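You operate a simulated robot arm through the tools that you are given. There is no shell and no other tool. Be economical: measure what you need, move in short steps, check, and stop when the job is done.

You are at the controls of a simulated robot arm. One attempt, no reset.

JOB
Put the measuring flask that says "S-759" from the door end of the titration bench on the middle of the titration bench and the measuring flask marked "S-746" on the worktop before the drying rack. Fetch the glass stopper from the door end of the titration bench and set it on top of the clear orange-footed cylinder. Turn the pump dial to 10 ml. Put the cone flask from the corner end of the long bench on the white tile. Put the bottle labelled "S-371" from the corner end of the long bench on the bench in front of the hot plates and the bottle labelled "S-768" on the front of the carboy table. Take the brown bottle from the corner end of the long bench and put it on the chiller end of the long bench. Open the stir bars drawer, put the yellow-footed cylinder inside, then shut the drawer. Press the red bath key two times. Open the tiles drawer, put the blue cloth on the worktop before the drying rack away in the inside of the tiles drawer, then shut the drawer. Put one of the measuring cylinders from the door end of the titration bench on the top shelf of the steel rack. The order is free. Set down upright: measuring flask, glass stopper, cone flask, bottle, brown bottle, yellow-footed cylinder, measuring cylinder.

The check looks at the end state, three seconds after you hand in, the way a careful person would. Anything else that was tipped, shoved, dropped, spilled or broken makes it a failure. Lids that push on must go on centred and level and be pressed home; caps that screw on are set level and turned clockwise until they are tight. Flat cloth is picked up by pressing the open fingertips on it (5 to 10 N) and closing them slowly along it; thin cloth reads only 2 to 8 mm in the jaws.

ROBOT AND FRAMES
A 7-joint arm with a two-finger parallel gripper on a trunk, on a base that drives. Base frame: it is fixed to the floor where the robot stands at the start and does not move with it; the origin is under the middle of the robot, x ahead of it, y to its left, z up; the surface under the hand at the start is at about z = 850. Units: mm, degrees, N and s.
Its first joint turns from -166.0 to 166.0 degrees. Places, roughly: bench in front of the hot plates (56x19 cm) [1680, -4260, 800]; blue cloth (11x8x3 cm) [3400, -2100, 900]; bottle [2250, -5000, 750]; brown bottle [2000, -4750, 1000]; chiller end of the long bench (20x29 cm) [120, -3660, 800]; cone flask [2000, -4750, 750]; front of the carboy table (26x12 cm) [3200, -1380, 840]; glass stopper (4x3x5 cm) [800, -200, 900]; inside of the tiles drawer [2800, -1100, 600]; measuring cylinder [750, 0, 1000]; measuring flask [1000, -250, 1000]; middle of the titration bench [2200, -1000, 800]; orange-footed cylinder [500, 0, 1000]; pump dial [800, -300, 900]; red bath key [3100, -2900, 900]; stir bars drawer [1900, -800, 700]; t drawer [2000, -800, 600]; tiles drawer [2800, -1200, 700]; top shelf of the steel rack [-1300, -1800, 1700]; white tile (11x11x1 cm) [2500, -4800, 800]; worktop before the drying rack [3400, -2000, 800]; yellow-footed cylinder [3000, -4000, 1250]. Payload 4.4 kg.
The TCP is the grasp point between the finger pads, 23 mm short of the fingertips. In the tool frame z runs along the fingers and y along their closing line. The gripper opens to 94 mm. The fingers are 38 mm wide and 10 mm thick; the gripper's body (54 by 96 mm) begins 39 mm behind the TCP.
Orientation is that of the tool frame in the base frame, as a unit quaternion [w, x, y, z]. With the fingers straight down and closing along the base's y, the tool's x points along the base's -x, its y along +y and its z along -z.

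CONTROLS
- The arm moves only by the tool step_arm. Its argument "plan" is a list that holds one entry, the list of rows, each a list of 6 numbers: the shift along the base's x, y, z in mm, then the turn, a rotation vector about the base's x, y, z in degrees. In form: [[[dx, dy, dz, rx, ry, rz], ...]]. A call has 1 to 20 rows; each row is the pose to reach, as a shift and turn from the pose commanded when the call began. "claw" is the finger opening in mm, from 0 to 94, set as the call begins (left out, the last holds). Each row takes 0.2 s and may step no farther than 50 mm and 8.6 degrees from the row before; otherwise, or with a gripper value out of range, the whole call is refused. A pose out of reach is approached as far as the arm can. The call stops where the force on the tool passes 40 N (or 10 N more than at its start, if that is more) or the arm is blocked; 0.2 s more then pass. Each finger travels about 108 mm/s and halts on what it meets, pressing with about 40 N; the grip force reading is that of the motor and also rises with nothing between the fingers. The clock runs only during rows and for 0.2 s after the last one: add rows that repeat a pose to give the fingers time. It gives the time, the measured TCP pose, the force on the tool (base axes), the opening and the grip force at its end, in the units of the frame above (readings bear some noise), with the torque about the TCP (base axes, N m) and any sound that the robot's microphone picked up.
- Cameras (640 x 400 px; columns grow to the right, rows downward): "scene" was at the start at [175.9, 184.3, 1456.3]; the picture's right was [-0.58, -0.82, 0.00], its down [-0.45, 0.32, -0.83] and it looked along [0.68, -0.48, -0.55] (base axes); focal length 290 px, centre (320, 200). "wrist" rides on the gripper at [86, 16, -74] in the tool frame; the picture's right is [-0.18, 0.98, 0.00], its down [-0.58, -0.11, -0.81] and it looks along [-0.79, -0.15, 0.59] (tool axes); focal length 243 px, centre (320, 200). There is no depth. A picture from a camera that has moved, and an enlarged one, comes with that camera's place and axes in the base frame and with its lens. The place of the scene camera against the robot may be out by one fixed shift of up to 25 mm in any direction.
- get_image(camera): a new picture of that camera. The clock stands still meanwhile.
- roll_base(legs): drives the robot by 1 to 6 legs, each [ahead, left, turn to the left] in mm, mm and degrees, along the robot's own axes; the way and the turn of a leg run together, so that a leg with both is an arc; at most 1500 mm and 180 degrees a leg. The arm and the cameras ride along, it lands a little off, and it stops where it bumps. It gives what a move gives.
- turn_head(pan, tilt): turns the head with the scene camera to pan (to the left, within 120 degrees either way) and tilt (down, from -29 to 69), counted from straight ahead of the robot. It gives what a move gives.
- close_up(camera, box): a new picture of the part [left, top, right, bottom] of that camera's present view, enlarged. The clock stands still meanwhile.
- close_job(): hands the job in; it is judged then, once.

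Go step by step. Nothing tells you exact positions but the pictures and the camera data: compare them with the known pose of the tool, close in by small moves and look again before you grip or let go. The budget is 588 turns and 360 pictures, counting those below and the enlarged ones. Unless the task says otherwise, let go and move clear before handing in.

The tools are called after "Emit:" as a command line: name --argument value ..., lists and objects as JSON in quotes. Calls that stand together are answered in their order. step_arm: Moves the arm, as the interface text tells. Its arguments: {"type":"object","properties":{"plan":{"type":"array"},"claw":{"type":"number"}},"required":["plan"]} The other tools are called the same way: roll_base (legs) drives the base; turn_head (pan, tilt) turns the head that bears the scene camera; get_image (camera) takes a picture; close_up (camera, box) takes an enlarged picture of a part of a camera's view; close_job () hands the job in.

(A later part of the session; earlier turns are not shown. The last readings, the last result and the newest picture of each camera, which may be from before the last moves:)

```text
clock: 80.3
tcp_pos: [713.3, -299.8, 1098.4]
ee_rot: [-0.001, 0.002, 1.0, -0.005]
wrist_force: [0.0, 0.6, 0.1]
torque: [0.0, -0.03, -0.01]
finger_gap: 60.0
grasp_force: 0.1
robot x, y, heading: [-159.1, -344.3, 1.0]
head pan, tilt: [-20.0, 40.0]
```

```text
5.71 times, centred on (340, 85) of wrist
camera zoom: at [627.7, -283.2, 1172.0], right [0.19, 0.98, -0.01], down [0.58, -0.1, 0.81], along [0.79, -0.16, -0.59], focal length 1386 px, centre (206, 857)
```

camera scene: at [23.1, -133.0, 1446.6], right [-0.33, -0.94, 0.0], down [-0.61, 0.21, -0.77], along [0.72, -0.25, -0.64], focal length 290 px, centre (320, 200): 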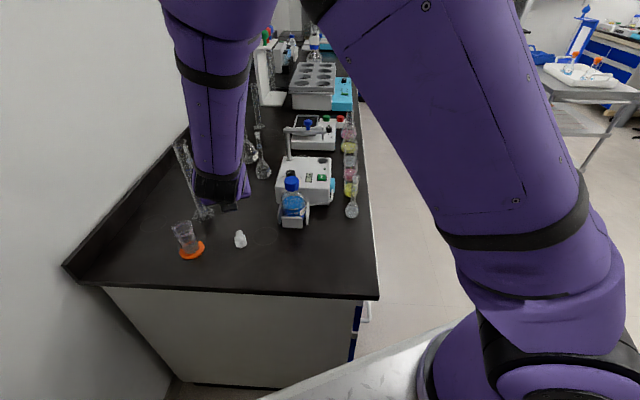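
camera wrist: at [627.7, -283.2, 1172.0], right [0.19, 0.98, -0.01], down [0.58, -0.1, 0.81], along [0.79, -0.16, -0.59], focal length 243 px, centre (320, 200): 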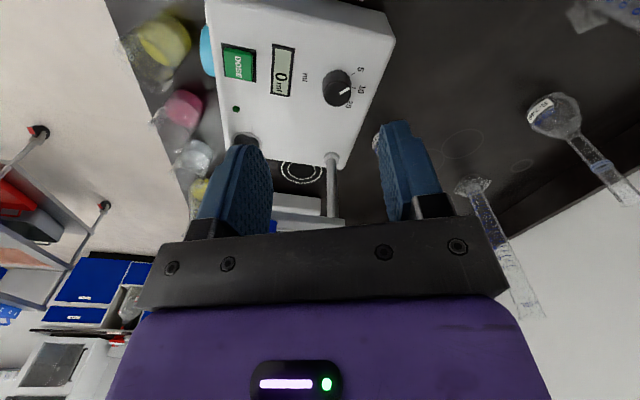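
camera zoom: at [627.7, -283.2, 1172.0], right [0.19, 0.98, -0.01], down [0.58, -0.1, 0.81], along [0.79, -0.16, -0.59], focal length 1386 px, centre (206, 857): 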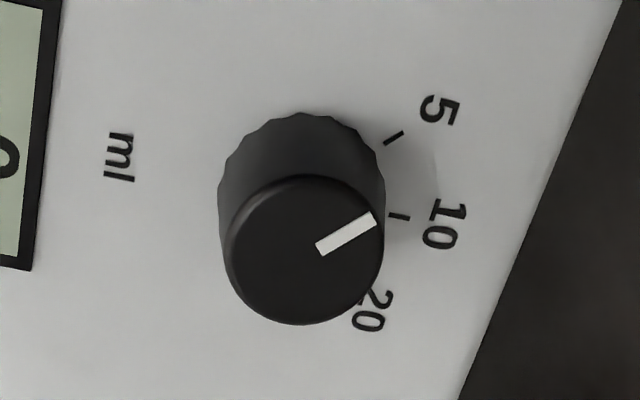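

The dial is at 5; the 10 mark is ~48° clockwise. I yaw the hand to +100° (keeps the camera away from the blue bottle) over the dial.

Emit:
step_arm --plan '[[[4, 0, 0, 0, 0, 8.4], [8, 1, 0, 0, 0, 16.8], [12, 1, 0, 0, 0, 25.2], [16, 2, 0, 0, 0, 33.6], [20, 2, 0, 0, 0, 42], [24, 3, 0, 0, 0, 50.4], [28, 3, 0, 0, 0, 58.8], [32, 4, 0, 0, 0, 67.2], [36, 4, 0, 0, 0, 75.6], [40, 5, 0, 0, 0, 84], [44, 5, 0, 0, 0, 92.4], [48, 5, 0, 0, 0, 100], [49, 5, -40, 0, 0, 100], [49, 5, -80, 0, 0, 100]]]'

Emit:
get_image --camera "wrist"

```text
clock: 83.3
tcp_pos: [469.5, -189.1, 1116.5]
ee_rot: [-0.001, 0.743, -0.669, 0.006]
wrist_force: [-0.1, 0.2, 0.1]
torque: [-0.01, 0.0, -0.03]
finger_gap: 59.9
grasp_force: 0.0
out of reach, approached as far as the arm can: row 7, 8, 9, 10, 11, 12, 13, 14
robot x, y, heading: [-159.7, -345.9, 1.1]
head pan, tilt: [-20.0, 40.0]
```

```text
285 pictures are left
camera wrist: at [462.2, -277.4, 1190.7], right [-1.0, 0.08, -0.01], down [0.04, 0.59, 0.8], along [0.07, 0.8, -0.6], focal length 243 px, centre (320, 200)
```

wrist: 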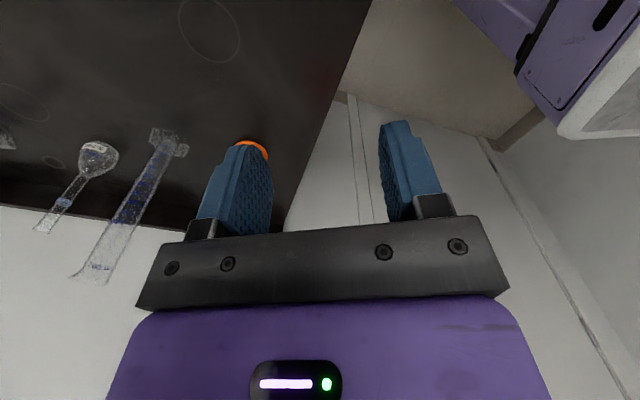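

That yaw was out of reach from this arm posture and the hand swung aside (nothing touched). I turn back to yaw 0 and use the −50° side instead.

Emit:
step_arm --plan '[[[10, -5, 0, 0, 0, -8], [20, -10, 0, 0, 0, -16], [30, -15, 0, 0, 0, -24], [40, -20, 0, 0, 0, -32], [55, -25, 0, 0, 0, -40], [70, -30, 0, 0, 0, -48], [85, -35, 0, 0, 0, -56], [100, -40, 0, 0, 0, -64], [115, -45, 0, 0, 0, -72], [130, -50, 0, 0, 0, -80], [145, -55, 0, 0, 0, -88], [160, -60, 0, 0, 0, -96], [175, -65, 0, 0, 0, -104], [190, -70, 0, 0, 0, -112], [205, -75, 0, 0, 0, -120], [220, -80, 0, 0, 0, -128]]]'

Emit:
get_image --camera "scene"

```text
clock: 86.8
tcp_pos: [687.2, -272.0, 1116.9]
ee_rot: [-0.005, 0.276, 0.961, -0.003]
wrist_force: [0.2, 0.7, 0.4]
torque: [-0.03, 0.0, 0.01]
finger_gap: 60.1
grasp_force: 0.0
robot x, y, heading: [-161.3, -340.1, 0.8]
head pan, tilt: [-20.0, 40.0]
```

```text
284 pictures are left
camera scene: at [23.3, -133.4, 1446.6], right [-0.33, -0.94, 0.0], down [-0.61, 0.21, -0.77], along [0.72, -0.25, -0.64], focal length 290 px, centre (320, 200)
```

scene: 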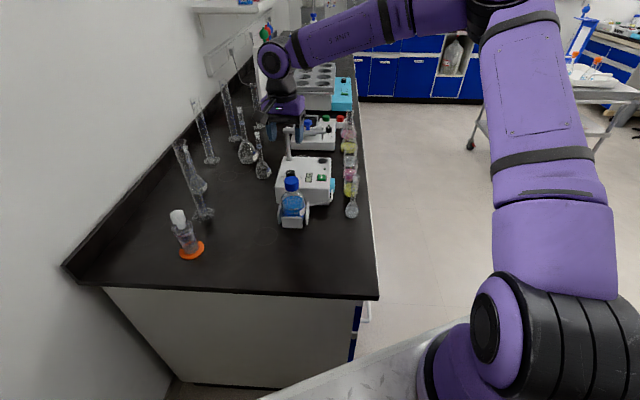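

Emit:
step_arm --plan '[[[20, -6, 0, 0, 0, -6], [40, -12, 0, 0, 0, -12], [60, -18, -10, 0, 0, -18], [75, -22, -50, 0, 0, -18], [75, -22, -90, 0, 0, -18]]]'

Emit:
get_image --camera "wrist"

```text
clock: 88.0
tcp_pos: [762.3, -296.0, 1025.3]
ee_rot: [-0.005, 0.423, 0.906, -0.003]
wrist_force: [-1.0, 0.7, 1.2]
torque: [-0.01, -0.01, -0.03]
finger_gap: 59.7
grasp_force: 0.0
robot x, y, heading: [-156.7, -343.3, 1.1]
head pan, tilt: [-20.0, 40.0]
```

```text
283 pictures are left
camera wrist: at [720.2, -219.2, 1100.4], right [0.87, 0.49, -0.01], down [0.3, -0.52, 0.8], along [0.39, -0.7, -0.6], focal length 243 px, centre (320, 200)
```

wrist: 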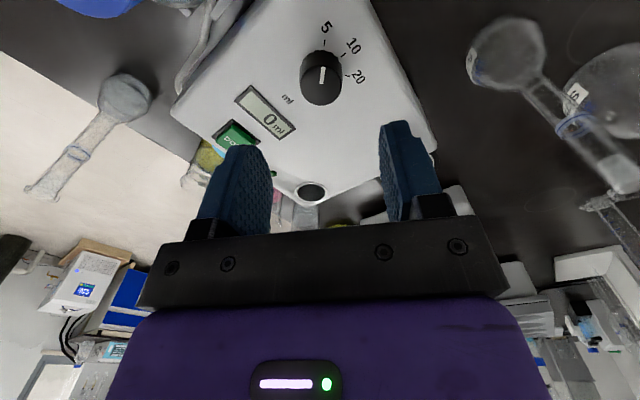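

Well aligned over the dial. I go down and grip it.

Emit:
step_arm --plan '[[[0, 0, -30, 0, 0, 0], [0, 0, -55, 0, 0, 0], [0, 0, -70, 0, 0, 0], [0, 0, -76, 0, 0, 0]]]'

Emit:
step_arm --plan '[[[0, 0, 0, 0, 0, 0], [0, 0, 0, 0, 0, 0], [0, 0, 0, 0, 0, 0]]]' --claw 20

Emit:
get_image --camera "wrist"

```text
clock: 89.0
tcp_pos: [761.9, -293.7, 950.4]
ee_rot: [-0.005, 0.422, 0.906, -0.003]
wrist_force: [-0.1, 0.1, 0.3]
torque: [-0.02, -0.01, 0.0]
finger_gap: 60.3
grasp_force: 0.1
robot x, y, heading: [-158.1, -343.6, 1.1]
head pan, tilt: [-20.0, 40.0]
```

```text
clock: 89.8
tcp_pos: [761.7, -294.9, 948.5]
ee_rot: [-0.005, 0.423, 0.906, -0.003]
wrist_force: [-2.2, -1.9, -2.5]
torque: [-0.21, -0.06, -0.06]
finger_gap: 29.6
grasp_force: 45.1
robot x, y, heading: [-155.8, -341.2, 0.9]
head pan, tilt: [-20.0, 40.0]
```

```text
282 pictures are left
camera wrist: at [720.4, -218.5, 1024.1], right [0.87, 0.49, -0.01], down [0.3, -0.51, 0.8], along [0.39, -0.7, -0.6], focal length 243 px, centre (320, 200)
```

wrist: 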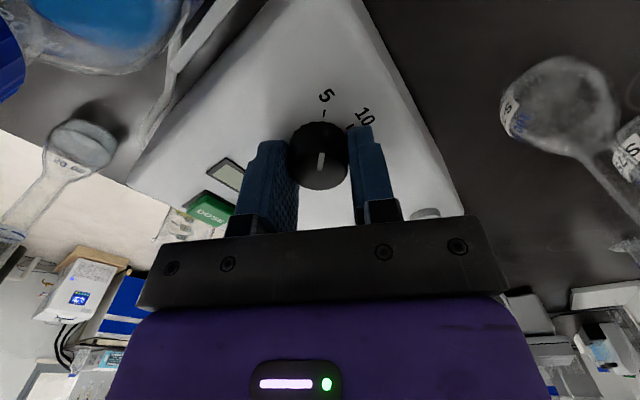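

Emit:
step_arm --plan '[[[0, 0, 0, 0, 0, -8], [0, 0, 0, 0, 0, -16], [0, 0, 0, 0, 0, -24], [0, 0, 0, 0, 0, -32], [0, 0, 0, 0, 0, -40], [0, 0, 0, 0, 0, -46], [0, 0, 0, 0, 0, -46]]]'

Emit:
step_arm --plan '[[[0, 0, 0, 0, 0, 0], [0, 0, 0, 0, 0, 0], [0, 0, 15, 0, 0, 0], [0, 0, 40, 0, 0, 0], [0, 0, 75, 0, 0, 0]]]' --claw 60

Emit:
close_up --camera "wrist" --box '[250, 20, 390, 140]'

```text
clock: 91.3
tcp_pos: [759.9, -295.2, 949.4]
ee_rot: [-0.005, 0.744, 0.669, -0.002]
wrist_force: [-35.6, -10.9, -10.3]
torque: [0.0, 0.81, 0.09]
finger_gap: 29.3
grasp_force: 44.6
robot x, y, heading: [-156.8, -342.8, 0.8]
head pan, tilt: [-20.0, 40.0]
```

```text
clock: 92.5
tcp_pos: [761.8, -294.9, 1025.0]
ee_rot: [-0.005, 0.743, 0.669, -0.001]
wrist_force: [0.0, 0.0, -0.4]
torque: [0.02, -0.01, -0.01]
finger_gap: 59.9
grasp_force: 0.1
robot x, y, heading: [-160.4, -345.0, 1.0]
head pan, tilt: [-20.0, 40.0]
```

```text
3.33 times, centred on (320, 80) of wrist
camera zoom: at [788.9, -211.3, 1099.4], right [0.96, -0.29, -0.01], down [-0.16, -0.57, 0.8], along [-0.24, -0.77, -0.6], focal length 809 px, centre (320, 600)
```

zoom: 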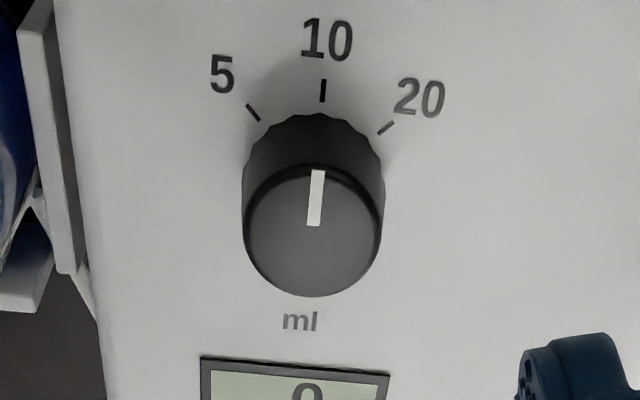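

The dial reads 10. Now I raise and tuck the arm and drive round to the aisle side of the bench for the flasks.

Emit:
step_arm --plan '[[[0, 0, 45, 0, 0, 8], [0, 0, 90, 0, 0, 16], [0, 0, 135, 0, 0, 24], [0, 0, 180, 0, 0, 32], [-20, 0, 220, 0, 0, 40], [-50, 0, 250, 0, 0, 48], [-90, 0, 270, 0, 0, 56], [-130, 0, 280, 0, 0, 64], [-170, 0, 290, 0, 0, 72], [-210, 0, 290, 0, 0, 80], [-250, 0, 290, 0, 0, 88], [-290, 0, 290, 0, 0, 96]]]'

Emit:
roll_base --legs '[[257, -657, 0]]'

Emit:
turn_head --pan 0 --tilt 25

Emit:
get_image --camera "scene"

```text
clock: 95.2
tcp_pos: [472.5, -293.2, 1315.1]
ee_rot: [-0.004, -0.001, 1.0, -0.004]
wrist_force: [0.8, 1.1, -0.7]
torque: [-0.04, 0.03, -0.07]
finger_gap: 60.2
grasp_force: 0.1
robot x, y, heading: [-156.3, -342.2, 1.0]
head pan, tilt: [-20.0, 40.0]
```

```text
clock: 99.0
tcp_pos: [740.1, -939.8, 1316.3]
ee_rot: [-0.003, 0.0, 1.0, -0.005]
wrist_force: [0.4, -0.6, -1.4]
torque: [0.04, -0.01, 0.0]
finger_gap: 60.2
grasp_force: 0.0
robot x, y, heading: [109.8, -987.7, 0.8]
head pan, tilt: [-20.0, 40.0]
```

```text
clock: 99.8
tcp_pos: [738.8, -940.7, 1313.6]
ee_rot: [-0.004, 0.001, 1.0, -0.004]
wrist_force: [-0.1, 0.7, -0.7]
torque: [0.03, 0.02, -0.01]
finger_gap: 59.9
grasp_force: 0.0
robot x, y, heading: [110.8, -985.7, 0.9]
head pan, tilt: [0.0, 25.0]
```

```text
280 pictures are left
camera scene: at [303.1, -750.1, 1469.9], right [0.01, -1.0, 0.0], down [-0.42, -0.01, -0.91], along [0.91, 0.01, -0.42], focal length 290 px, centre (320, 200)
```

scene: 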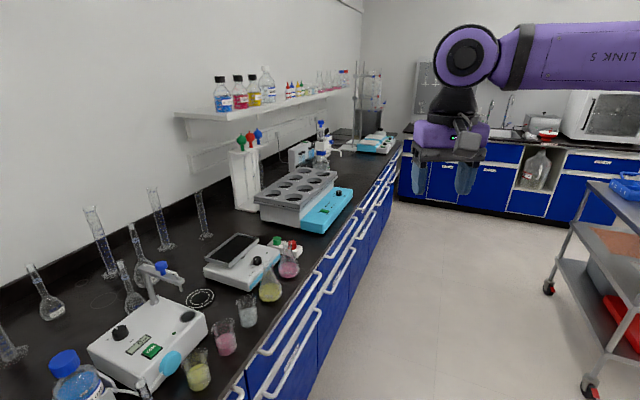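

Emit:
roll_base --legs '[[575, -30, 0], [0, 0, 68]]'

Emit:
turn_head --pan 10 --tilt 35

Emit:
get_image --camera "scene"

```text
clock: 104.1
tcp_pos: [1304.4, -846.9, 1315.2]
ee_rot: [-0.003, -0.098, 0.995, -0.005]
wrist_force: [1.0, 0.2, 0.0]
torque: [0.01, -0.03, -0.04]
finger_gap: 60.2
grasp_force: 0.0
robot x, y, heading: [697.5, -1016.1, 12.2]
head pan, tilt: [0.0, 25.0]
stopped in leg 2: the robot was blocked; the commanded pose is now the measured one
```

```text
clock: 104.9
tcp_pos: [1304.1, -846.4, 1314.7]
ee_rot: [-0.003, -0.098, 0.995, -0.005]
wrist_force: [0.5, -0.3, -0.2]
torque: [0.01, -0.04, -0.03]
finger_gap: 60.2
grasp_force: 0.1
robot x, y, heading: [699.4, -1017.8, 12.3]
head pan, tilt: [10.0, 35.0]
```

```text
279 pictures are left
camera scene: at [831.3, -732.2, 1454.2], right [0.38, -0.93, 0.0], down [-0.53, -0.22, -0.82], along [0.76, 0.31, -0.57], focal length 290 px, centre (320, 200)
```

scene: 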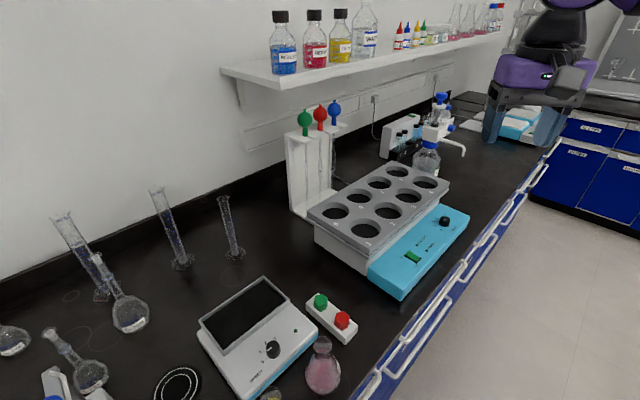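

The base corner touched the bench, so I'll stand parallel to the bench and work to the left. Back off and turn to heading −20.5°.

Emit:
roll_base --legs '[[-20, -60, 0], [0, 0, -32.7]]'

Emit:
turn_head --pan 60 --tilt 35

Emit:
get_image --camera "scene"

```text
clock: 107.4
tcp_pos: [1293.7, -1262.6, 1314.7]
ee_rot: [-0.004, 0.185, 0.983, -0.005]
wrist_force: [0.1, 0.6, 0.5]
torque: [0.02, -0.01, -0.01]
finger_gap: 59.7
grasp_force: 0.1
robot x, y, heading: [692.1, -1078.2, -20.7]
head pan, tilt: [10.0, 35.0]
```

```text
clock: 108.6
tcp_pos: [1294.7, -1262.8, 1314.1]
ee_rot: [-0.004, 0.185, 0.983, -0.005]
wrist_force: [0.3, -0.1, 0.0]
torque: [-0.01, -0.01, 0.02]
finger_gap: 60.0
grasp_force: 0.1
robot x, y, heading: [689.7, -1078.0, -20.4]
head pan, tilt: [60.0, 35.0]
```

```text
278 pictures are left
camera scene: at [938.4, -838.5, 1454.2], right [0.64, -0.77, 0.0], down [-0.44, -0.36, -0.82], along [0.63, 0.52, -0.57], focal length 290 px, centre (320, 200)
```

scene: 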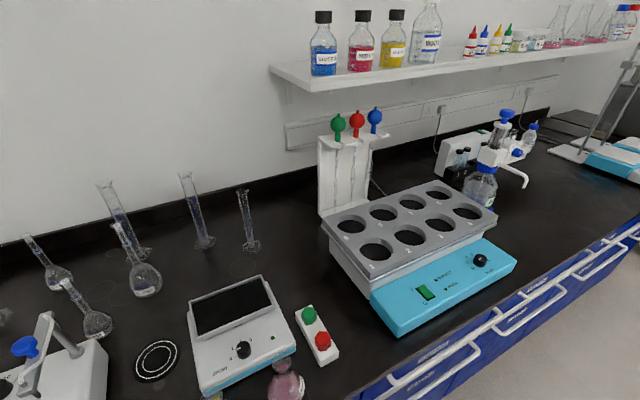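

Emit:
roll_base --legs '[[0, 130, 0]]'

Emit:
turn_head --pan 95 --tilt 35

Emit:
get_image --camera "scene"

```text
clock: 109.9
tcp_pos: [1340.2, -1141.4, 1314.0]
ee_rot: [-0.005, 0.185, 0.983, -0.005]
wrist_force: [0.2, -0.3, -0.6]
torque: [-0.04, 0.01, 0.04]
finger_gap: 60.0
grasp_force: 0.2
robot x, y, heading: [739.5, -957.2, -20.3]
head pan, tilt: [60.0, 35.0]
```

```text
clock: 110.9
tcp_pos: [1339.7, -1140.9, 1314.6]
ee_rot: [-0.004, 0.184, 0.983, -0.004]
wrist_force: [0.4, 0.4, -0.1]
torque: [0.01, 0.0, 0.0]
finger_gap: 60.1
grasp_force: 0.0
robot x, y, heading: [737.0, -958.3, -20.4]
head pan, tilt: [95.0, 35.0]
```

```text
277 pictures are left
camera scene: at [940.1, -686.8, 1454.2], right [0.96, -0.27, 0.0], down [-0.15, -0.55, -0.82], along [0.22, 0.79, -0.57], focal length 290 px, centre (320, 200)
```

scene: 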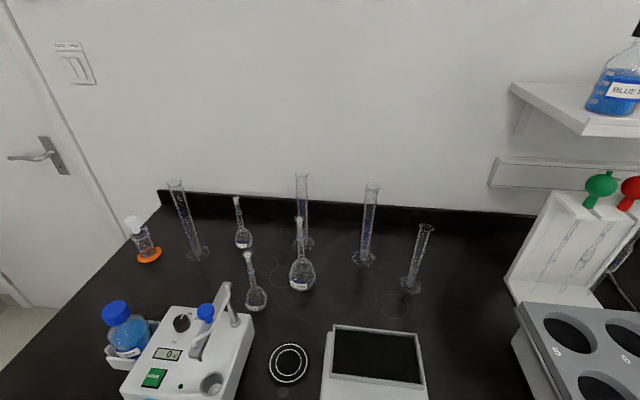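

Very good view of the door end from here. I swing the arm round to the bench side, above S‑759.

Emit:
step_arm --plan '[[[11, 41, 0, 0, 0, 4], [19.5, 84.4, 0, 0, 0, 8], [25, 128, 0, 0, 0, 12], [27, 172, 0, 0, 0, 16], [26.4, 216, 0, 0, 0, 20], [22.6, 260, 0, 0, 0, 24], [15.7, 303, 0, 0, 0, 28], [5.8, 346, 0, 0, 0, 32], [-7, 388, 0, 0, 0, 36], [-22.8, 429, 0, 0, 0, 40], [-41.4, 469, 0, 0, 0, 44], [-62.7, 507.5, 0, 0, 0, 48], [-86.7, 544.4, 0, 0, 0, 52], [-113, 579.5, 0, 0, 0, 56], [-142, 612.7, 0, 0, 0, 60], [-173, 643.8, 0, 0, 0, 64], [-206, 672.6, 0, 0, 0, 69], [-241, 699, 0, 0, 0, 75], [-278, 723, 0, 0, 0, 82], [-316.7, 744, 0, 0, 0, 90]]]' --claw 70

Emit:
get_image --camera "wrist"

```text
clock: 115.1
tcp_pos: [1025.3, -397.5, 1315.1]
ee_rot: [0.001, -0.564, 0.826, -0.007]
wrist_force: [1.5, -0.7, 0.3]
torque: [0.04, 0.05, -0.01]
finger_gap: 70.0
grasp_force: 0.1
robot x, y, heading: [735.2, -954.3, -20.5]
head pan, tilt: [95.0, 35.0]
```

```text
276 pictures are left
camera wrist: at [978.6, -472.7, 1389.1], right [-0.85, 0.53, -0.01], down [0.31, 0.51, 0.8], along [0.43, 0.68, -0.6], focal length 243 px, centre (320, 200)
```

wrist: 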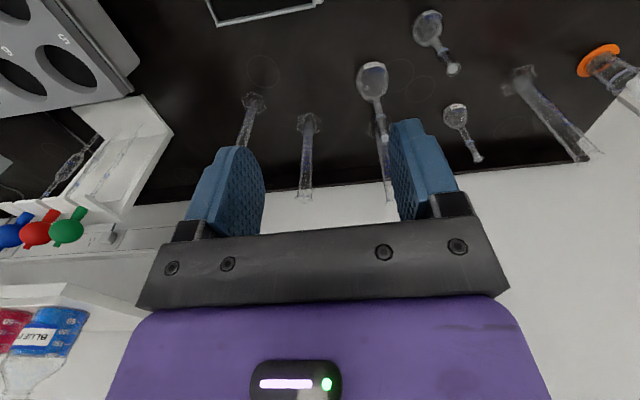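

Emit:
step_arm --plan '[[[0, 35, -30, 0, 0, 0], [0, 70, -60, 0, 0, 0], [0, 105, -90, 0, 0, 0], [0, 140, -120, 0, 0, 0], [0, 170, -150, 0, 0, 0], [2, 193, -170, 0, 0, 0]]]'

Emit:
get_image --camera "wrist"

Emit:
get_image --camera "scene"

```text
clock: 116.5
tcp_pos: [1022.9, -245.7, 1152.6]
ee_rot: [0.0, -0.564, 0.826, -0.007]
wrist_force: [-0.8, 0.6, -1.0]
torque: [0.0, -0.05, -0.04]
finger_gap: 70.3
grasp_force: 0.0
out of reach, approached as far as the arm can: row 5, 6
robot x, y, heading: [734.4, -956.1, -20.5]
head pan, tilt: [95.0, 35.0]
```

```text
275 pictures are left
camera wrist: at [976.4, -320.5, 1225.3], right [-0.85, 0.53, -0.01], down [0.31, 0.51, 0.8], along [0.43, 0.68, -0.6], focal length 243 px, centre (320, 200)
```

wrist: 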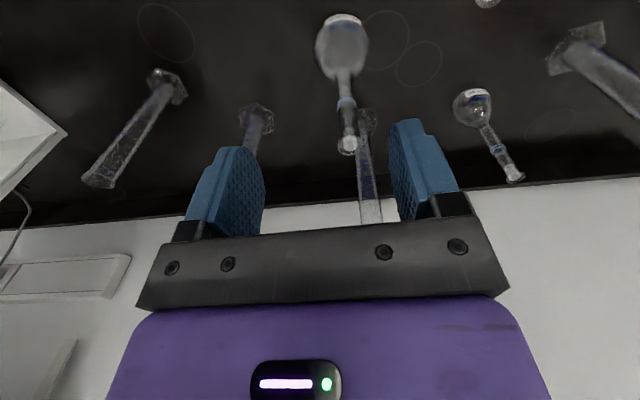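

```text
274 pictures are left
camera scene: at [939.7, -686.7, 1454.2], right [0.96, -0.27, 0.0], down [-0.15, -0.55, -0.82], along [0.22, 0.79, -0.57], focal length 290 px, centre (320, 200)
```

scene: 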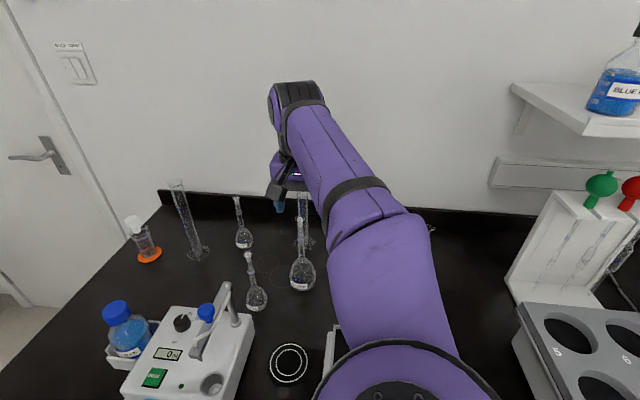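

Out of reach at this height; I retract a little and roll the base closer to the bench.

Emit:
step_arm --plan '[[[-10, -35, 20, 0, 0, 0], [-25, -75, 40, 0, 0, 0], [-40, -115, 50, 0, 0, 0]]]'

Emit:
roll_base --legs '[[0, 120, 0]]'

```text
clock: 117.3
tcp_pos: [984.1, -361.7, 1200.3]
ee_rot: [0.0, -0.564, 0.826, -0.006]
wrist_force: [0.9, 0.8, -0.5]
torque: [-0.04, -0.02, -0.01]
finger_gap: 69.7
grasp_force: 0.1
robot x, y, heading: [738.9, -959.2, -20.1]
head pan, tilt: [95.0, 35.0]
```

```text
clock: 118.5
tcp_pos: [1019.2, -307.7, 1204.9]
ee_rot: [0.001, -0.553, 0.833, -0.005]
wrist_force: [-0.4, 0.4, -0.3]
torque: [-0.03, 0.01, 0.01]
finger_gap: 70.0
grasp_force: 0.0
robot x, y, heading: [756.0, -895.4, -21.9]
head pan, tilt: [95.0, 35.0]
stopped in leg 1: the robot was blocked; the commanded pose is now the measured one
```

Emit:
step_arm --plan '[[[2, 35, -20, 0, 0, 0], [4, 70, -45, 0, 0, 0], [7, 107, -70, 0, 0, 0]]]'

Emit:
get_image --camera "wrist"

```text
clock: 119.3
tcp_pos: [1030.4, -201.2, 1134.4]
ee_rot: [0.0, -0.552, 0.834, -0.005]
wrist_force: [1.7, -0.1, 1.3]
torque: [0.07, 0.09, -0.02]
finger_gap: 70.0
grasp_force: 0.1
robot x, y, heading: [757.7, -893.9, -22.2]
head pan, tilt: [95.0, 35.0]
```

```text
273 pictures are left
camera wrist: at [981.5, -274.5, 1208.2], right [-0.83, 0.55, -0.01], down [0.32, 0.5, 0.81], along [0.45, 0.67, -0.59], focal length 243 px, centre (320, 200)
```

wrist: 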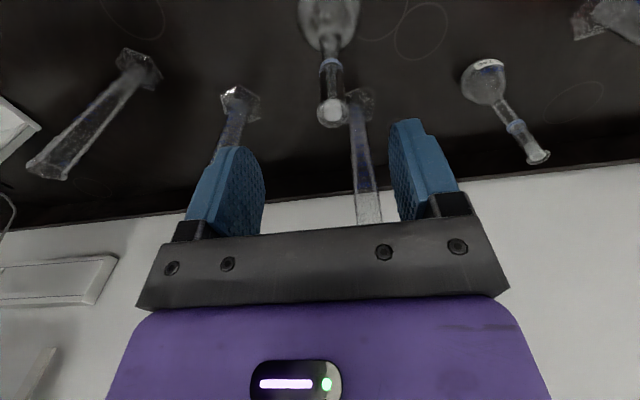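

Emit:
step_arm --plan '[[[-5, 5, -25, 0, 0, 0], [-5, 5, -50, 0, 0, 0]]]'

Emit:
get_image --camera "wrist"

```text
clock: 119.9
tcp_pos: [1022.0, -196.9, 1083.8]
ee_rot: [0.001, -0.553, 0.833, -0.005]
wrist_force: [0.7, 1.3, 0.0]
torque: [0.03, -0.01, -0.02]
finger_gap: 70.3
grasp_force: 0.1
robot x, y, heading: [756.8, -894.4, -22.2]
head pan, tilt: [95.0, 35.0]
```

```text
272 pictures are left
camera wrist: at [974.0, -269.9, 1157.9], right [-0.83, 0.55, -0.01], down [0.32, 0.5, 0.81], along [0.45, 0.67, -0.59], focal length 243 px, centre (320, 200)
```

wrist: 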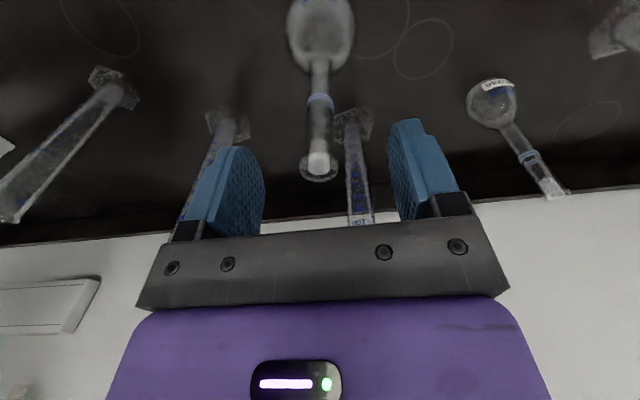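

Emit:
step_arm --plan '[[[0, 0, -20, 0, 0, 0], [0, 0, -36, 0, 0, 0]]]'

Emit:
step_arm --plan '[[[0, 0, 0, 0, 0, 0], [0, 0, 0, 0, 0, 0], [0, 0, 0, 0, 0, 0], [0, 0, 0, 0, 0, 0]]]' --claw 8

Emit:
step_arm --plan '[[[0, 0, 2, 0, 0, 0], [0, 0, 5, 0, 0, 0], [0, 0, 10, 0, 0, 0], [0, 0, 16, 0, 0, 0]]]'

Emit:
get_image --camera "scene"

Emit:
get_image --camera "wrist"

```text
clock: 120.5
tcp_pos: [1022.4, -195.6, 1047.2]
ee_rot: [0.001, -0.553, 0.833, -0.005]
wrist_force: [0.3, 0.4, -0.3]
torque: [0.02, 0.04, 0.03]
finger_gap: 70.0
grasp_force: 0.0
robot x, y, heading: [757.0, -898.5, -22.4]
head pan, tilt: [95.0, 35.0]
```

```text
clock: 121.5
tcp_pos: [1021.6, -196.0, 1046.9]
ee_rot: [0.0, -0.553, 0.833, -0.004]
wrist_force: [-0.2, 0.8, 0.4]
torque: [-0.02, 0.05, 0.04]
finger_gap: 17.9
grasp_force: 40.1
robot x, y, heading: [755.0, -897.2, -22.1]
head pan, tilt: [95.0, 35.0]
```

```text
clock: 122.5
tcp_pos: [1021.3, -197.1, 1064.2]
ee_rot: [0.001, -0.553, 0.833, -0.005]
wrist_force: [0.0, 0.2, -0.4]
torque: [0.01, 0.04, 0.0]
finger_gap: 18.0
grasp_force: 39.7
robot x, y, heading: [757.3, -894.0, -22.1]
head pan, tilt: [95.0, 35.0]
```

```text
271 pictures are left
camera scene: at [967.9, -631.3, 1454.2], right [0.96, -0.3, 0.0], down [-0.17, -0.55, -0.82], along [0.24, 0.78, -0.57], focal length 290 px, centre (320, 200)
```

scene: 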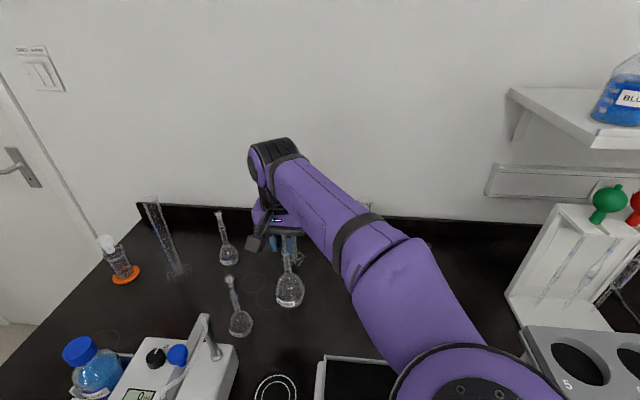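

```text
270 pictures are left
camera wrist: at [973.2, -270.1, 1138.0], right [-0.83, 0.55, -0.01], down [0.32, 0.5, 0.8], along [0.45, 0.67, -0.59], focal length 243 px, centre (320, 200)
```

wrist: 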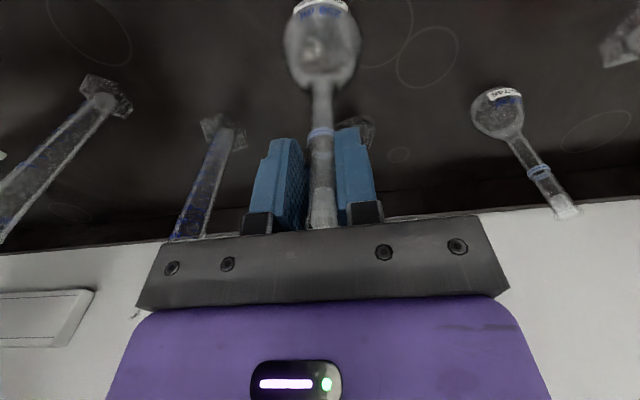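

S‑759 is held. I lift it high and retract slowly.

Emit:
step_arm --plan '[[[0, 0, 20, 0, 0, 0], [0, 0, 50, 0, 0, 0], [0, 0, 82, 0, 0, 0], [0, 0, 114, 0, 0, 0], [-6, -16, 144, 0, 0, 0], [-14, -36, 172, 0, 0, 0], [-22, -58, 198, 0, 0, 0], [-30, -80, 222, 0, 0, 0], [-40, -104, 238, 0, 0, 0], [-52, -137, 250, 0, 0, 0]]]'

Emit:
step_arm --plan '[[[41, -17.6, 0, 0, 0, -4], [80.6, -38, 0, 0, 0, -8], [119, -61, 0, 0, 0, -12], [155.4, -87, 0, 0, 0, -16], [190, -115.5, 0, 0, 0, -20], [222.5, -146.4, 0, 0, 0, -24], [252.7, -179.6, 0, 0, 0, -28], [280.5, -214.8, 0, 0, 0, -32], [305.7, -252, 0, 0, 0, -36], [328, -290.6, 0, 0, 0, -40], [348, -331, 0, 0, 0, -44], [364.6, -372.6, 0, 0, 0, -48], [378.3, -415.2, 0, 0, 0, -52], [389, -458.8, 0, 0, 0, -56], [396.4, -503, 0, 0, 0, -60], [400.6, -547.6, 0, 0, 0, -64], [401.8, -592.4, 0, 0, 0, -68], [399.7, -637, 0, 0, 0, -72], [394.6, -681.7, 0, 0, 0, -76], [386, -725.6, 0, 0, 0, -80]]]'

Emit:
turn_head --pan 20 --tilt 30

Emit:
get_image --camera "scene"

```text
clock: 124.7
tcp_pos: [970.5, -332.6, 1313.0]
ee_rot: [0.001, -0.553, 0.833, -0.006]
wrist_force: [-0.4, 0.6, -0.9]
torque: [-0.02, 0.0, 0.01]
finger_gap: 18.0
grasp_force: 39.9
robot x, y, heading: [755.1, -897.0, -22.3]
head pan, tilt: [95.0, 35.0]
```

```text
clock: 128.9
tcp_pos: [1355.5, -1058.1, 1313.3]
ee_rot: [-0.001, 0.112, 0.994, -0.004]
wrist_force: [-1.0, 1.9, -0.7]
torque: [-0.06, 0.03, 0.02]
finger_gap: 18.1
grasp_force: 40.1
robot x, y, heading: [758.4, -897.1, -21.8]
head pan, tilt: [95.0, 35.0]
```

```text
clock: 130.3
tcp_pos: [1355.3, -1059.4, 1312.7]
ee_rot: [-0.003, 0.112, 0.994, -0.004]
wrist_force: [0.1, 0.7, -1.0]
torque: [0.0, 0.0, -0.02]
finger_gap: 17.7
grasp_force: 39.9
robot x, y, heading: [759.0, -896.6, -21.9]
head pan, tilt: [20.0, 30.0]
```

```text
269 pictures are left
camera scene: at [1032.3, -719.0, 1462.0], right [-0.04, -1.0, 0.0], down [-0.5, 0.02, -0.87], along [0.87, -0.03, -0.5], focal length 290 px, centre (320, 200)
```

scene: 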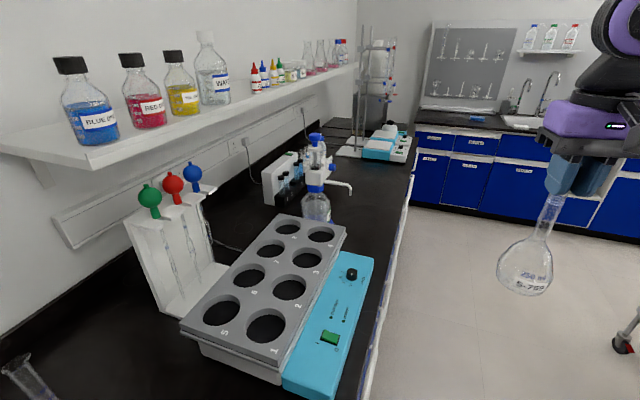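

S‑759 hangs safely. The middle of the bench is the open black area beyond the dispenser bottle; I drive along the aisle.

Emit:
roll_base --legs '[[0, -70, 0], [0, 0, 1.5], [1270, 0, 0]]'

Emit:
turn_head --pan 60 --tilt 40

Emit:
get_image --camera "scene"

```text
clock: 137.7
tcp_pos: [2521.9, -1559.9, 1312.4]
ee_rot: [-0.002, 0.1, 0.995, -0.004]
wrist_force: [0.4, 0.0, -0.7]
torque: [-0.01, 0.02, 0.0]
finger_gap: 18.0
grasp_force: 40.3
robot x, y, heading: [1915.3, -1408.9, -21.0]
head pan, tilt: [20.0, 30.0]
```

```text
clock: 138.8
tcp_pos: [2521.5, -1560.5, 1312.3]
ee_rot: [-0.002, 0.1, 0.995, -0.004]
wrist_force: [0.4, -0.4, -0.7]
torque: [0.01, -0.01, 0.01]
finger_gap: 17.8
grasp_force: 40.8
robot x, y, heading: [1916.4, -1411.2, -20.8]
head pan, tilt: [60.0, 40.0]
```

```text
268 pictures are left
camera scene: at [2165.5, -1172.5, 1446.6], right [0.63, -0.78, 0.0], down [-0.5, -0.41, -0.77], along [0.59, 0.48, -0.64], focal length 290 px, centre (320, 200)
```

scene: 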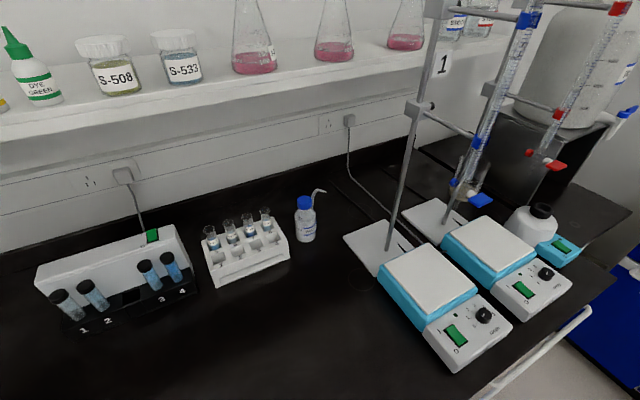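

Emit:
turn_head --pan 95 --tilt 45

Emit:
get_image --camera "scene"

```text
clock: 139.8
tcp_pos: [2521.9, -1558.5, 1314.0]
ee_rot: [-0.002, 0.1, 0.995, -0.004]
wrist_force: [-0.4, 0.9, -1.0]
torque: [-0.01, 0.02, 0.02]
finger_gap: 17.9
grasp_force: 39.8
robot x, y, heading: [1916.1, -1411.5, -20.8]
head pan, tilt: [95.0, 45.0]
```

```text
267 pictures are left
camera scene: at [2121.8, -1147.9, 1439.4], right [0.96, -0.27, 0.0], down [-0.19, -0.68, -0.71], along [0.19, 0.68, -0.71], focal length 290 px, centre (320, 200)
```

scene: 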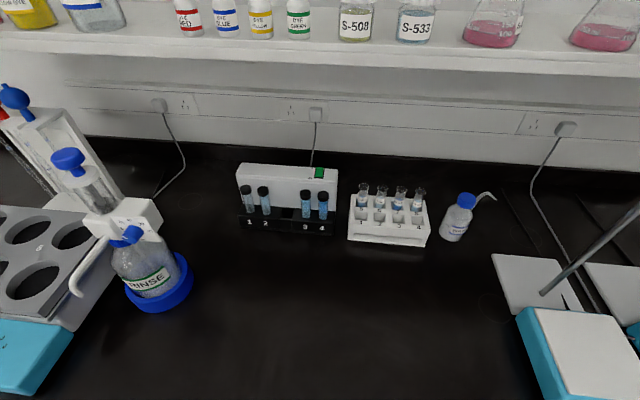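

Emit:
roll_base --legs '[[0, -100, 0]]'

```text
clock: 140.9
tcp_pos: [2486.2, -1654.4, 1313.2]
ee_rot: [-0.002, 0.1, 0.995, -0.004]
wrist_force: [-0.4, 0.0, -0.9]
torque: [0.02, -0.01, 0.06]
finger_gap: 17.9
grasp_force: 40.4
robot x, y, heading: [1889.0, -1506.5, -20.9]
head pan, tilt: [95.0, 45.0]
```

Emit:
step_arm --plan '[[[13.6, 40.3, 0, 0, 0, 4], [19.6, 83.2, 0, 0, 0, 8], [22.6, 126.4, 0, 0, 0, 12], [22.6, 169.6, 0, 0, 0, 16], [19.6, 212.8, 0, 0, 0, 20], [13.6, 255.7, 0, 0, 0, 24], [4.6, 298, 0, 0, 0, 28], [-7.3, 339.6, 0, 0, 0, 32], [-22.1, 380.3, 0, 0, 0, 36], [-39.7, 419.8, 0, 0, 0, 40], [-60.1, 458, 0, 0, 0, 44], [-83, 494.7, 0, 0, 0, 48], [-108.4, 529.7, 0, 0, 0, 52], [-136.3, 562.9, 0, 0, 0, 56], [-166.3, 594, 0, 0, 0, 60], [-198.5, 623, 0, 0, 0, 64], [-232.6, 649.6, 0, 0, 0, 68], [-268.4, 673.8, 0, 0, 0, 72], [-281, 694.5, 0, 0, 0, 74]]]'

Emit:
step_arm --plan '[[[0, 0, -35, 0, 0, 0], [0, 0, -70, 0, 0, 0], [0, 0, -105, 0, 0, 0], [0, 0, -140, 0, 0, 0], [0, 0, -175, 0, 0, 0], [0, 0, -205, 0, 0, 0], [0, 0, -230, 0, 0, 0]]]'

Emit:
get_image --camera "scene"

Emit:
get_image --camera "wrist"

```text
clock: 144.9
tcp_pos: [2204.6, -959.2, 1314.1]
ee_rot: [0.0, -0.518, 0.855, -0.005]
wrist_force: [-0.2, -1.2, -1.1]
torque: [-0.02, 0.04, -0.01]
finger_gap: 17.8
grasp_force: 39.5
robot x, y, heading: [1885.1, -1509.5, -20.8]
head pan, tilt: [95.0, 45.0]
```

```text
clock: 146.5
tcp_pos: [2205.3, -959.6, 1083.1]
ee_rot: [0.001, -0.518, 0.855, -0.004]
wrist_force: [-0.5, 0.7, -0.1]
torque: [0.0, 0.01, 0.02]
finger_gap: 17.7
grasp_force: 39.9
robot x, y, heading: [1884.3, -1504.3, -20.8]
head pan, tilt: [95.0, 45.0]
```

```text
266 pictures are left
camera scene: at [2086.0, -1242.2, 1439.4], right [0.96, -0.27, 0.0], down [-0.19, -0.68, -0.71], along [0.19, 0.68, -0.71], focal length 290 px, centre (320, 200)
```

scene: 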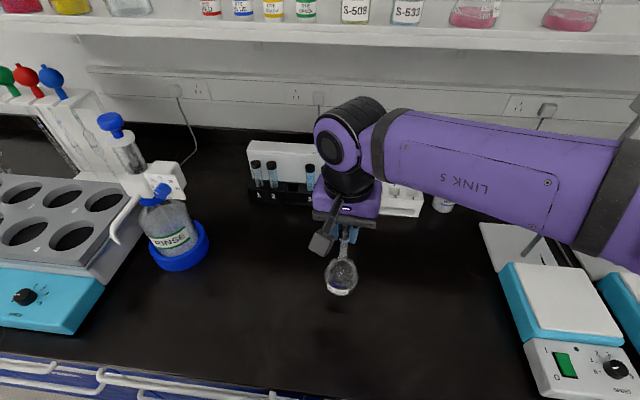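

```text
265 pictures are left
camera wrist: at [2151.5, -1029.5, 1156.8], right [-0.79, 0.62, -0.01], down [0.36, 0.47, 0.81], along [0.5, 0.63, -0.59], focal length 243 px, centre (320, 200)
```

wrist: 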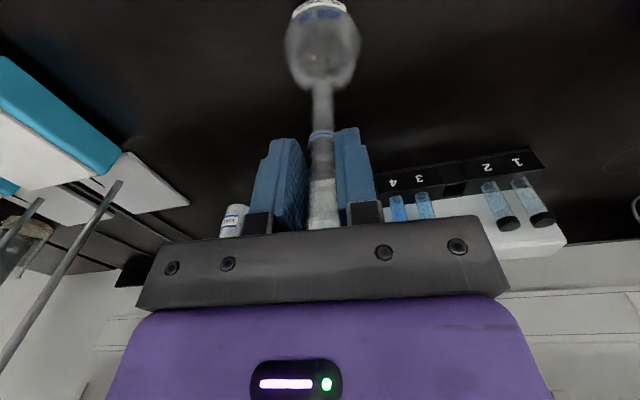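

Emit:
step_arm --plan '[[[0, 0, -15, 0, 0, 0], [0, 0, -27, 0, 0, 0], [0, 0, -32, 0, 0, 0], [0, 0, -34, 0, 0, 0], [0, 0, -36, 0, 0, 0]]]'

```text
clock: 147.7
tcp_pos: [2204.2, -959.9, 1046.6]
ee_rot: [0.001, -0.518, 0.855, -0.005]
wrist_force: [0.4, 0.4, -0.8]
torque: [-0.02, 0.0, 0.0]
finger_gap: 18.1
grasp_force: 39.9
robot x, y, heading: [1886.8, -1505.4, -21.0]
head pan, tilt: [95.0, 45.0]
```

Emit:
step_arm --plan '[[[0, 0, -1, 0, 0, 0], [0, 0, -2, 0, 0, 0], [0, 0, -2, 0, 0, 0]]]'

Emit:
get_image --camera "scene"

```text
clock: 148.5
tcp_pos: [2205.1, -959.3, 1046.9]
ee_rot: [0.001, -0.518, 0.855, -0.004]
wrist_force: [2.2, -3.0, 25.3]
torque: [-0.04, 0.04, -0.03]
finger_gap: 18.0
grasp_force: 40.0
robot x, y, heading: [1880.4, -1506.5, -20.9]
head pan, tilt: [95.0, 45.0]
```

```text
264 pictures are left
camera scene: at [2085.9, -1242.8, 1439.5], right [0.96, -0.27, 0.0], down [-0.19, -0.68, -0.71], along [0.19, 0.68, -0.71], focal length 290 px, centre (320, 200)
```

scene: 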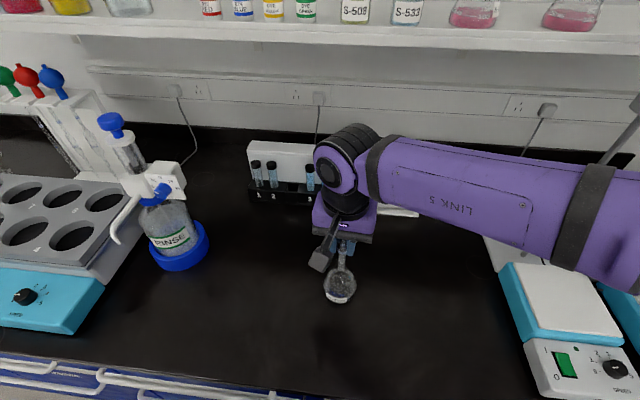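

Contact with the bench. I release, opening wide, and rise straight up.

Emit:
step_arm --plan '[[[0, 0, 2, 0, 0, 0], [0, 0, 2, 0, 0, 0], [0, 0, 2, 0, 0, 0], [0, 0, 20, 0, 0, 0], [0, 0, 55, 0, 0, 0], [0, 0, 100, 0, 0, 0], [0, 0, 150, 0, 0, 0], [0, 0, 200, 0, 0, 0], [0, 0, 250, 0, 0, 0]]]' --claw 60

Emit:
get_image --camera "scene"

```text
clock: 150.5
tcp_pos: [2203.9, -958.5, 1294.9]
ee_rot: [-0.001, -0.518, 0.855, -0.006]
wrist_force: [0.7, 0.7, 0.0]
torque: [-0.01, 0.05, 0.01]
finger_gap: 60.2
grasp_force: 0.1
robot x, y, heading: [1882.1, -1505.1, -20.8]
head pan, tilt: [95.0, 45.0]
```

```text
263 pictures are left
camera scene: at [2086.5, -1241.8, 1439.3], right [0.96, -0.27, 0.0], down [-0.19, -0.68, -0.71], along [0.19, 0.68, -0.71], focal length 290 px, centre (320, 200)
```

scene: 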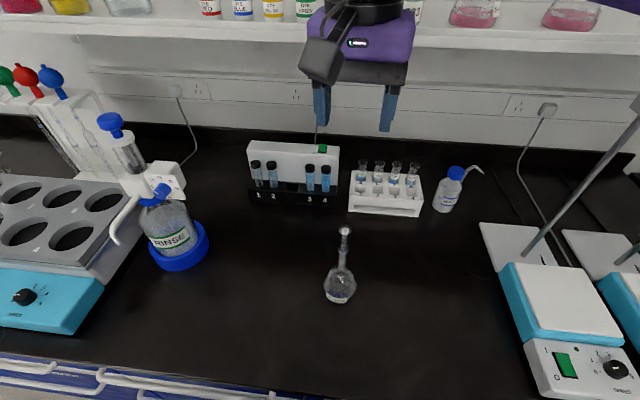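

S‑759 stands in place. A short survey of the rest of the room for planning.

Emit:
turn_head --pan 10 --tilt 20

Emit:
get_image --camera "scene"

Emit:
turn_head --pan -55 --tilt 20

Emit:
get_image --camera "scene"

Emit:
turn_head --pan -115 --tilt 15

Emit:
get_image --camera "scene"

```text
clock: 152.1
tcp_pos: [2206.0, -959.1, 1295.8]
ee_rot: [0.001, -0.518, 0.855, -0.004]
wrist_force: [0.8, 0.5, 0.5]
torque: [-0.02, 0.02, 0.0]
finger_gap: 59.9
grasp_force: 0.1
robot x, y, heading: [1882.8, -1510.0, -21.0]
head pan, tilt: [10.0, 20.0]
```

```text
262 pictures are left
camera scene: at [2155.4, -1337.7, 1478.0], right [-0.19, -0.98, 0.0], down [-0.34, 0.06, -0.94], along [0.92, -0.18, -0.34], focal length 290 px, centre (320, 200)
```

scene: 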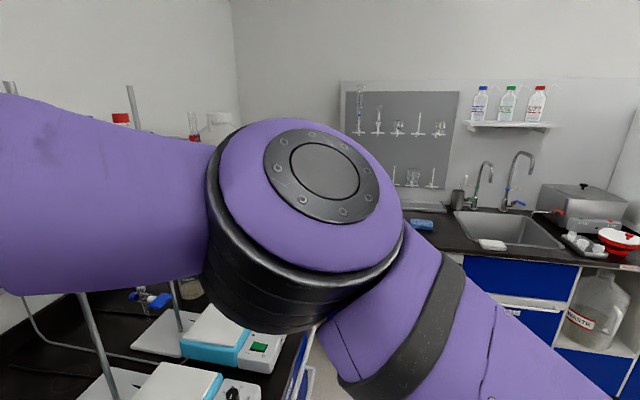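

```text
clock: 153.5
tcp_pos: [2204.9, -958.6, 1295.1]
ee_rot: [0.001, -0.518, 0.855, -0.004]
wrist_force: [-0.2, -0.5, 0.4]
torque: [0.02, 0.02, -0.04]
finger_gap: 60.2
grasp_force: 0.1
robot x, y, heading: [1882.6, -1505.0, -20.8]
head pan, tilt: [-55.0, 20.0]
```

```text
261 pictures are left
camera scene: at [2086.8, -1410.5, 1478.0], right [-0.97, -0.25, 0.0], down [-0.08, 0.33, -0.94], along [0.23, -0.91, -0.34], focal length 290 px, centre (320, 200)
```

scene: 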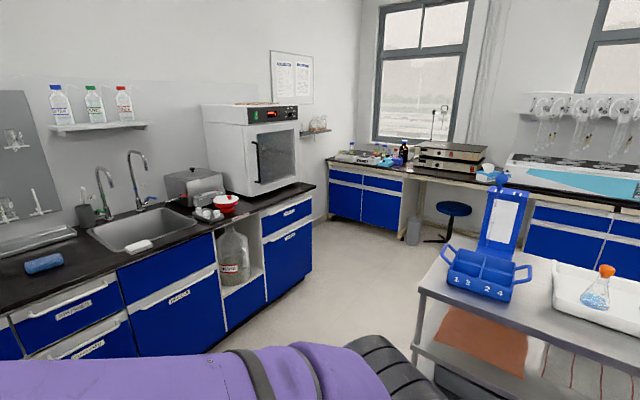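

```text
clock: 154.8
tcp_pos: [2205.6, -959.8, 1294.8]
ee_rot: [0.001, -0.517, 0.856, -0.005]
wrist_force: [-0.1, -0.5, 0.5]
torque: [0.02, 0.0, 0.01]
finger_gap: 60.0
grasp_force: 0.1
robot x, y, heading: [1884.8, -1505.1, -20.9]
head pan, tilt: [-115.0, 15.0]
```

```text
260 pictures are left
camera scene: at [1997.0, -1385.4, 1486.2], right [-0.7, 0.72, 0.0], down [0.19, 0.18, -0.97], along [-0.69, -0.67, -0.26], focal length 290 px, centre (320, 200)
```

scene: 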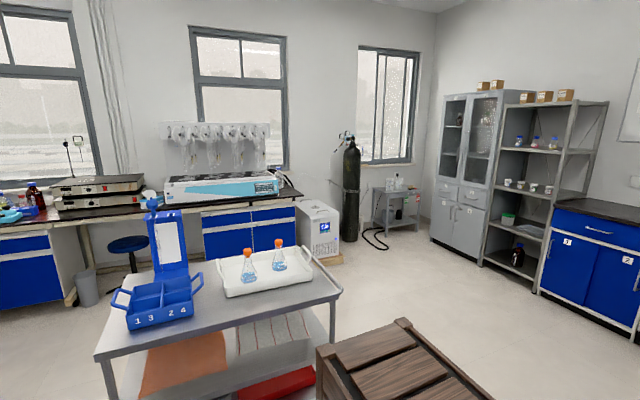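

Next the tiles drawer and blue cloth. I bring the arm to the front again and drive on along the bench to look at the drawers.

Emit:
step_arm --plan '[[[12.6, -20.7, 0, 0, 0, -2], [48.4, -44.9, 0, 0, 0, -6], [82.5, -71.5, 0, 0, 0, -10], [114.7, -100.5, 0, 0, 0, -14], [144.7, -131.6, 0, 0, 0, -18], [172.6, -164.8, 0, 0, 0, -22], [198, -199.8, 0, 0, 0, -26], [220.9, -236.5, 0, 0, 0, -30], [241.3, -274.7, 0, 0, 0, -34], [258.9, -314.2, 0, 0, 0, -38], [273.7, -354.9, 0, 0, 0, -42], [285.6, -396.5, 0, 0, 0, -46], [294.6, -438.8, 0, 0, 0, -50], [300.6, -481.7, 0, 0, 0, -54], [303.6, -524.9, 0, 0, 0, -58], [303.6, -568.1, 0, 0, 0, -62], [300.6, -611.3, 0, 0, 0, -66], [294.6, -654.2, 0, 0, 0, -70], [281, -694.5, 0, 0, 0, -74]]]'

Emit:
roll_base --legs '[[0, -200, 0]]'

Emit:
turn_head --pan 50 --tilt 40

Emit:
get_image --camera "scene"

```text
clock: 158.8
tcp_pos: [2485.4, -1652.6, 1294.6]
ee_rot: [-0.001, 0.101, 0.995, -0.004]
wrist_force: [0.1, 0.5, 0.5]
torque: [-0.04, 0.01, 0.01]
finger_gap: 59.8
grasp_force: 0.1
robot x, y, heading: [1887.2, -1504.4, -21.0]
head pan, tilt: [-115.0, 15.0]
```

```text
clock: 160.4
tcp_pos: [2414.8, -1841.5, 1295.4]
ee_rot: [-0.002, 0.101, 0.995, -0.004]
wrist_force: [0.2, -0.2, 0.1]
torque: [-0.04, 0.01, 0.0]
finger_gap: 60.0
grasp_force: 0.1
robot x, y, heading: [1814.1, -1689.2, -20.8]
head pan, tilt: [-115.0, 15.0]
```

```text
clock: 162.9
tcp_pos: [2413.1, -1840.8, 1295.2]
ee_rot: [-0.002, 0.101, 0.995, -0.003]
wrist_force: [-0.3, -0.3, 0.5]
torque: [-0.01, 0.01, 0.0]
finger_gap: 60.1
grasp_force: 0.1
robot x, y, heading: [1806.3, -1692.1, -20.8]
head pan, tilt: [50.0, 40.0]
```

```text
259 pictures are left
camera scene: at [2067.2, -1465.8, 1446.6], right [0.49, -0.87, 0.0], down [-0.56, -0.31, -0.77], along [0.67, 0.37, -0.64], focal length 290 px, centre (320, 200)
```

scene: 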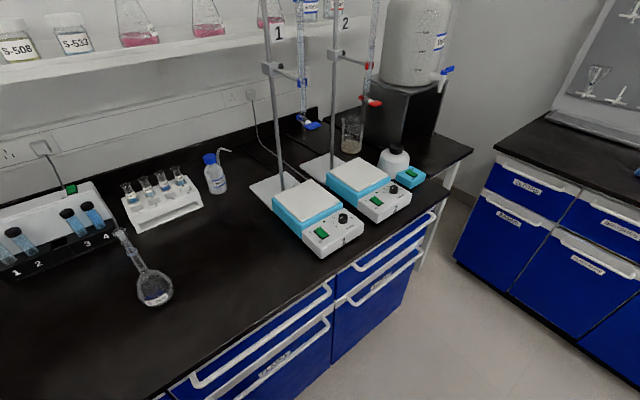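

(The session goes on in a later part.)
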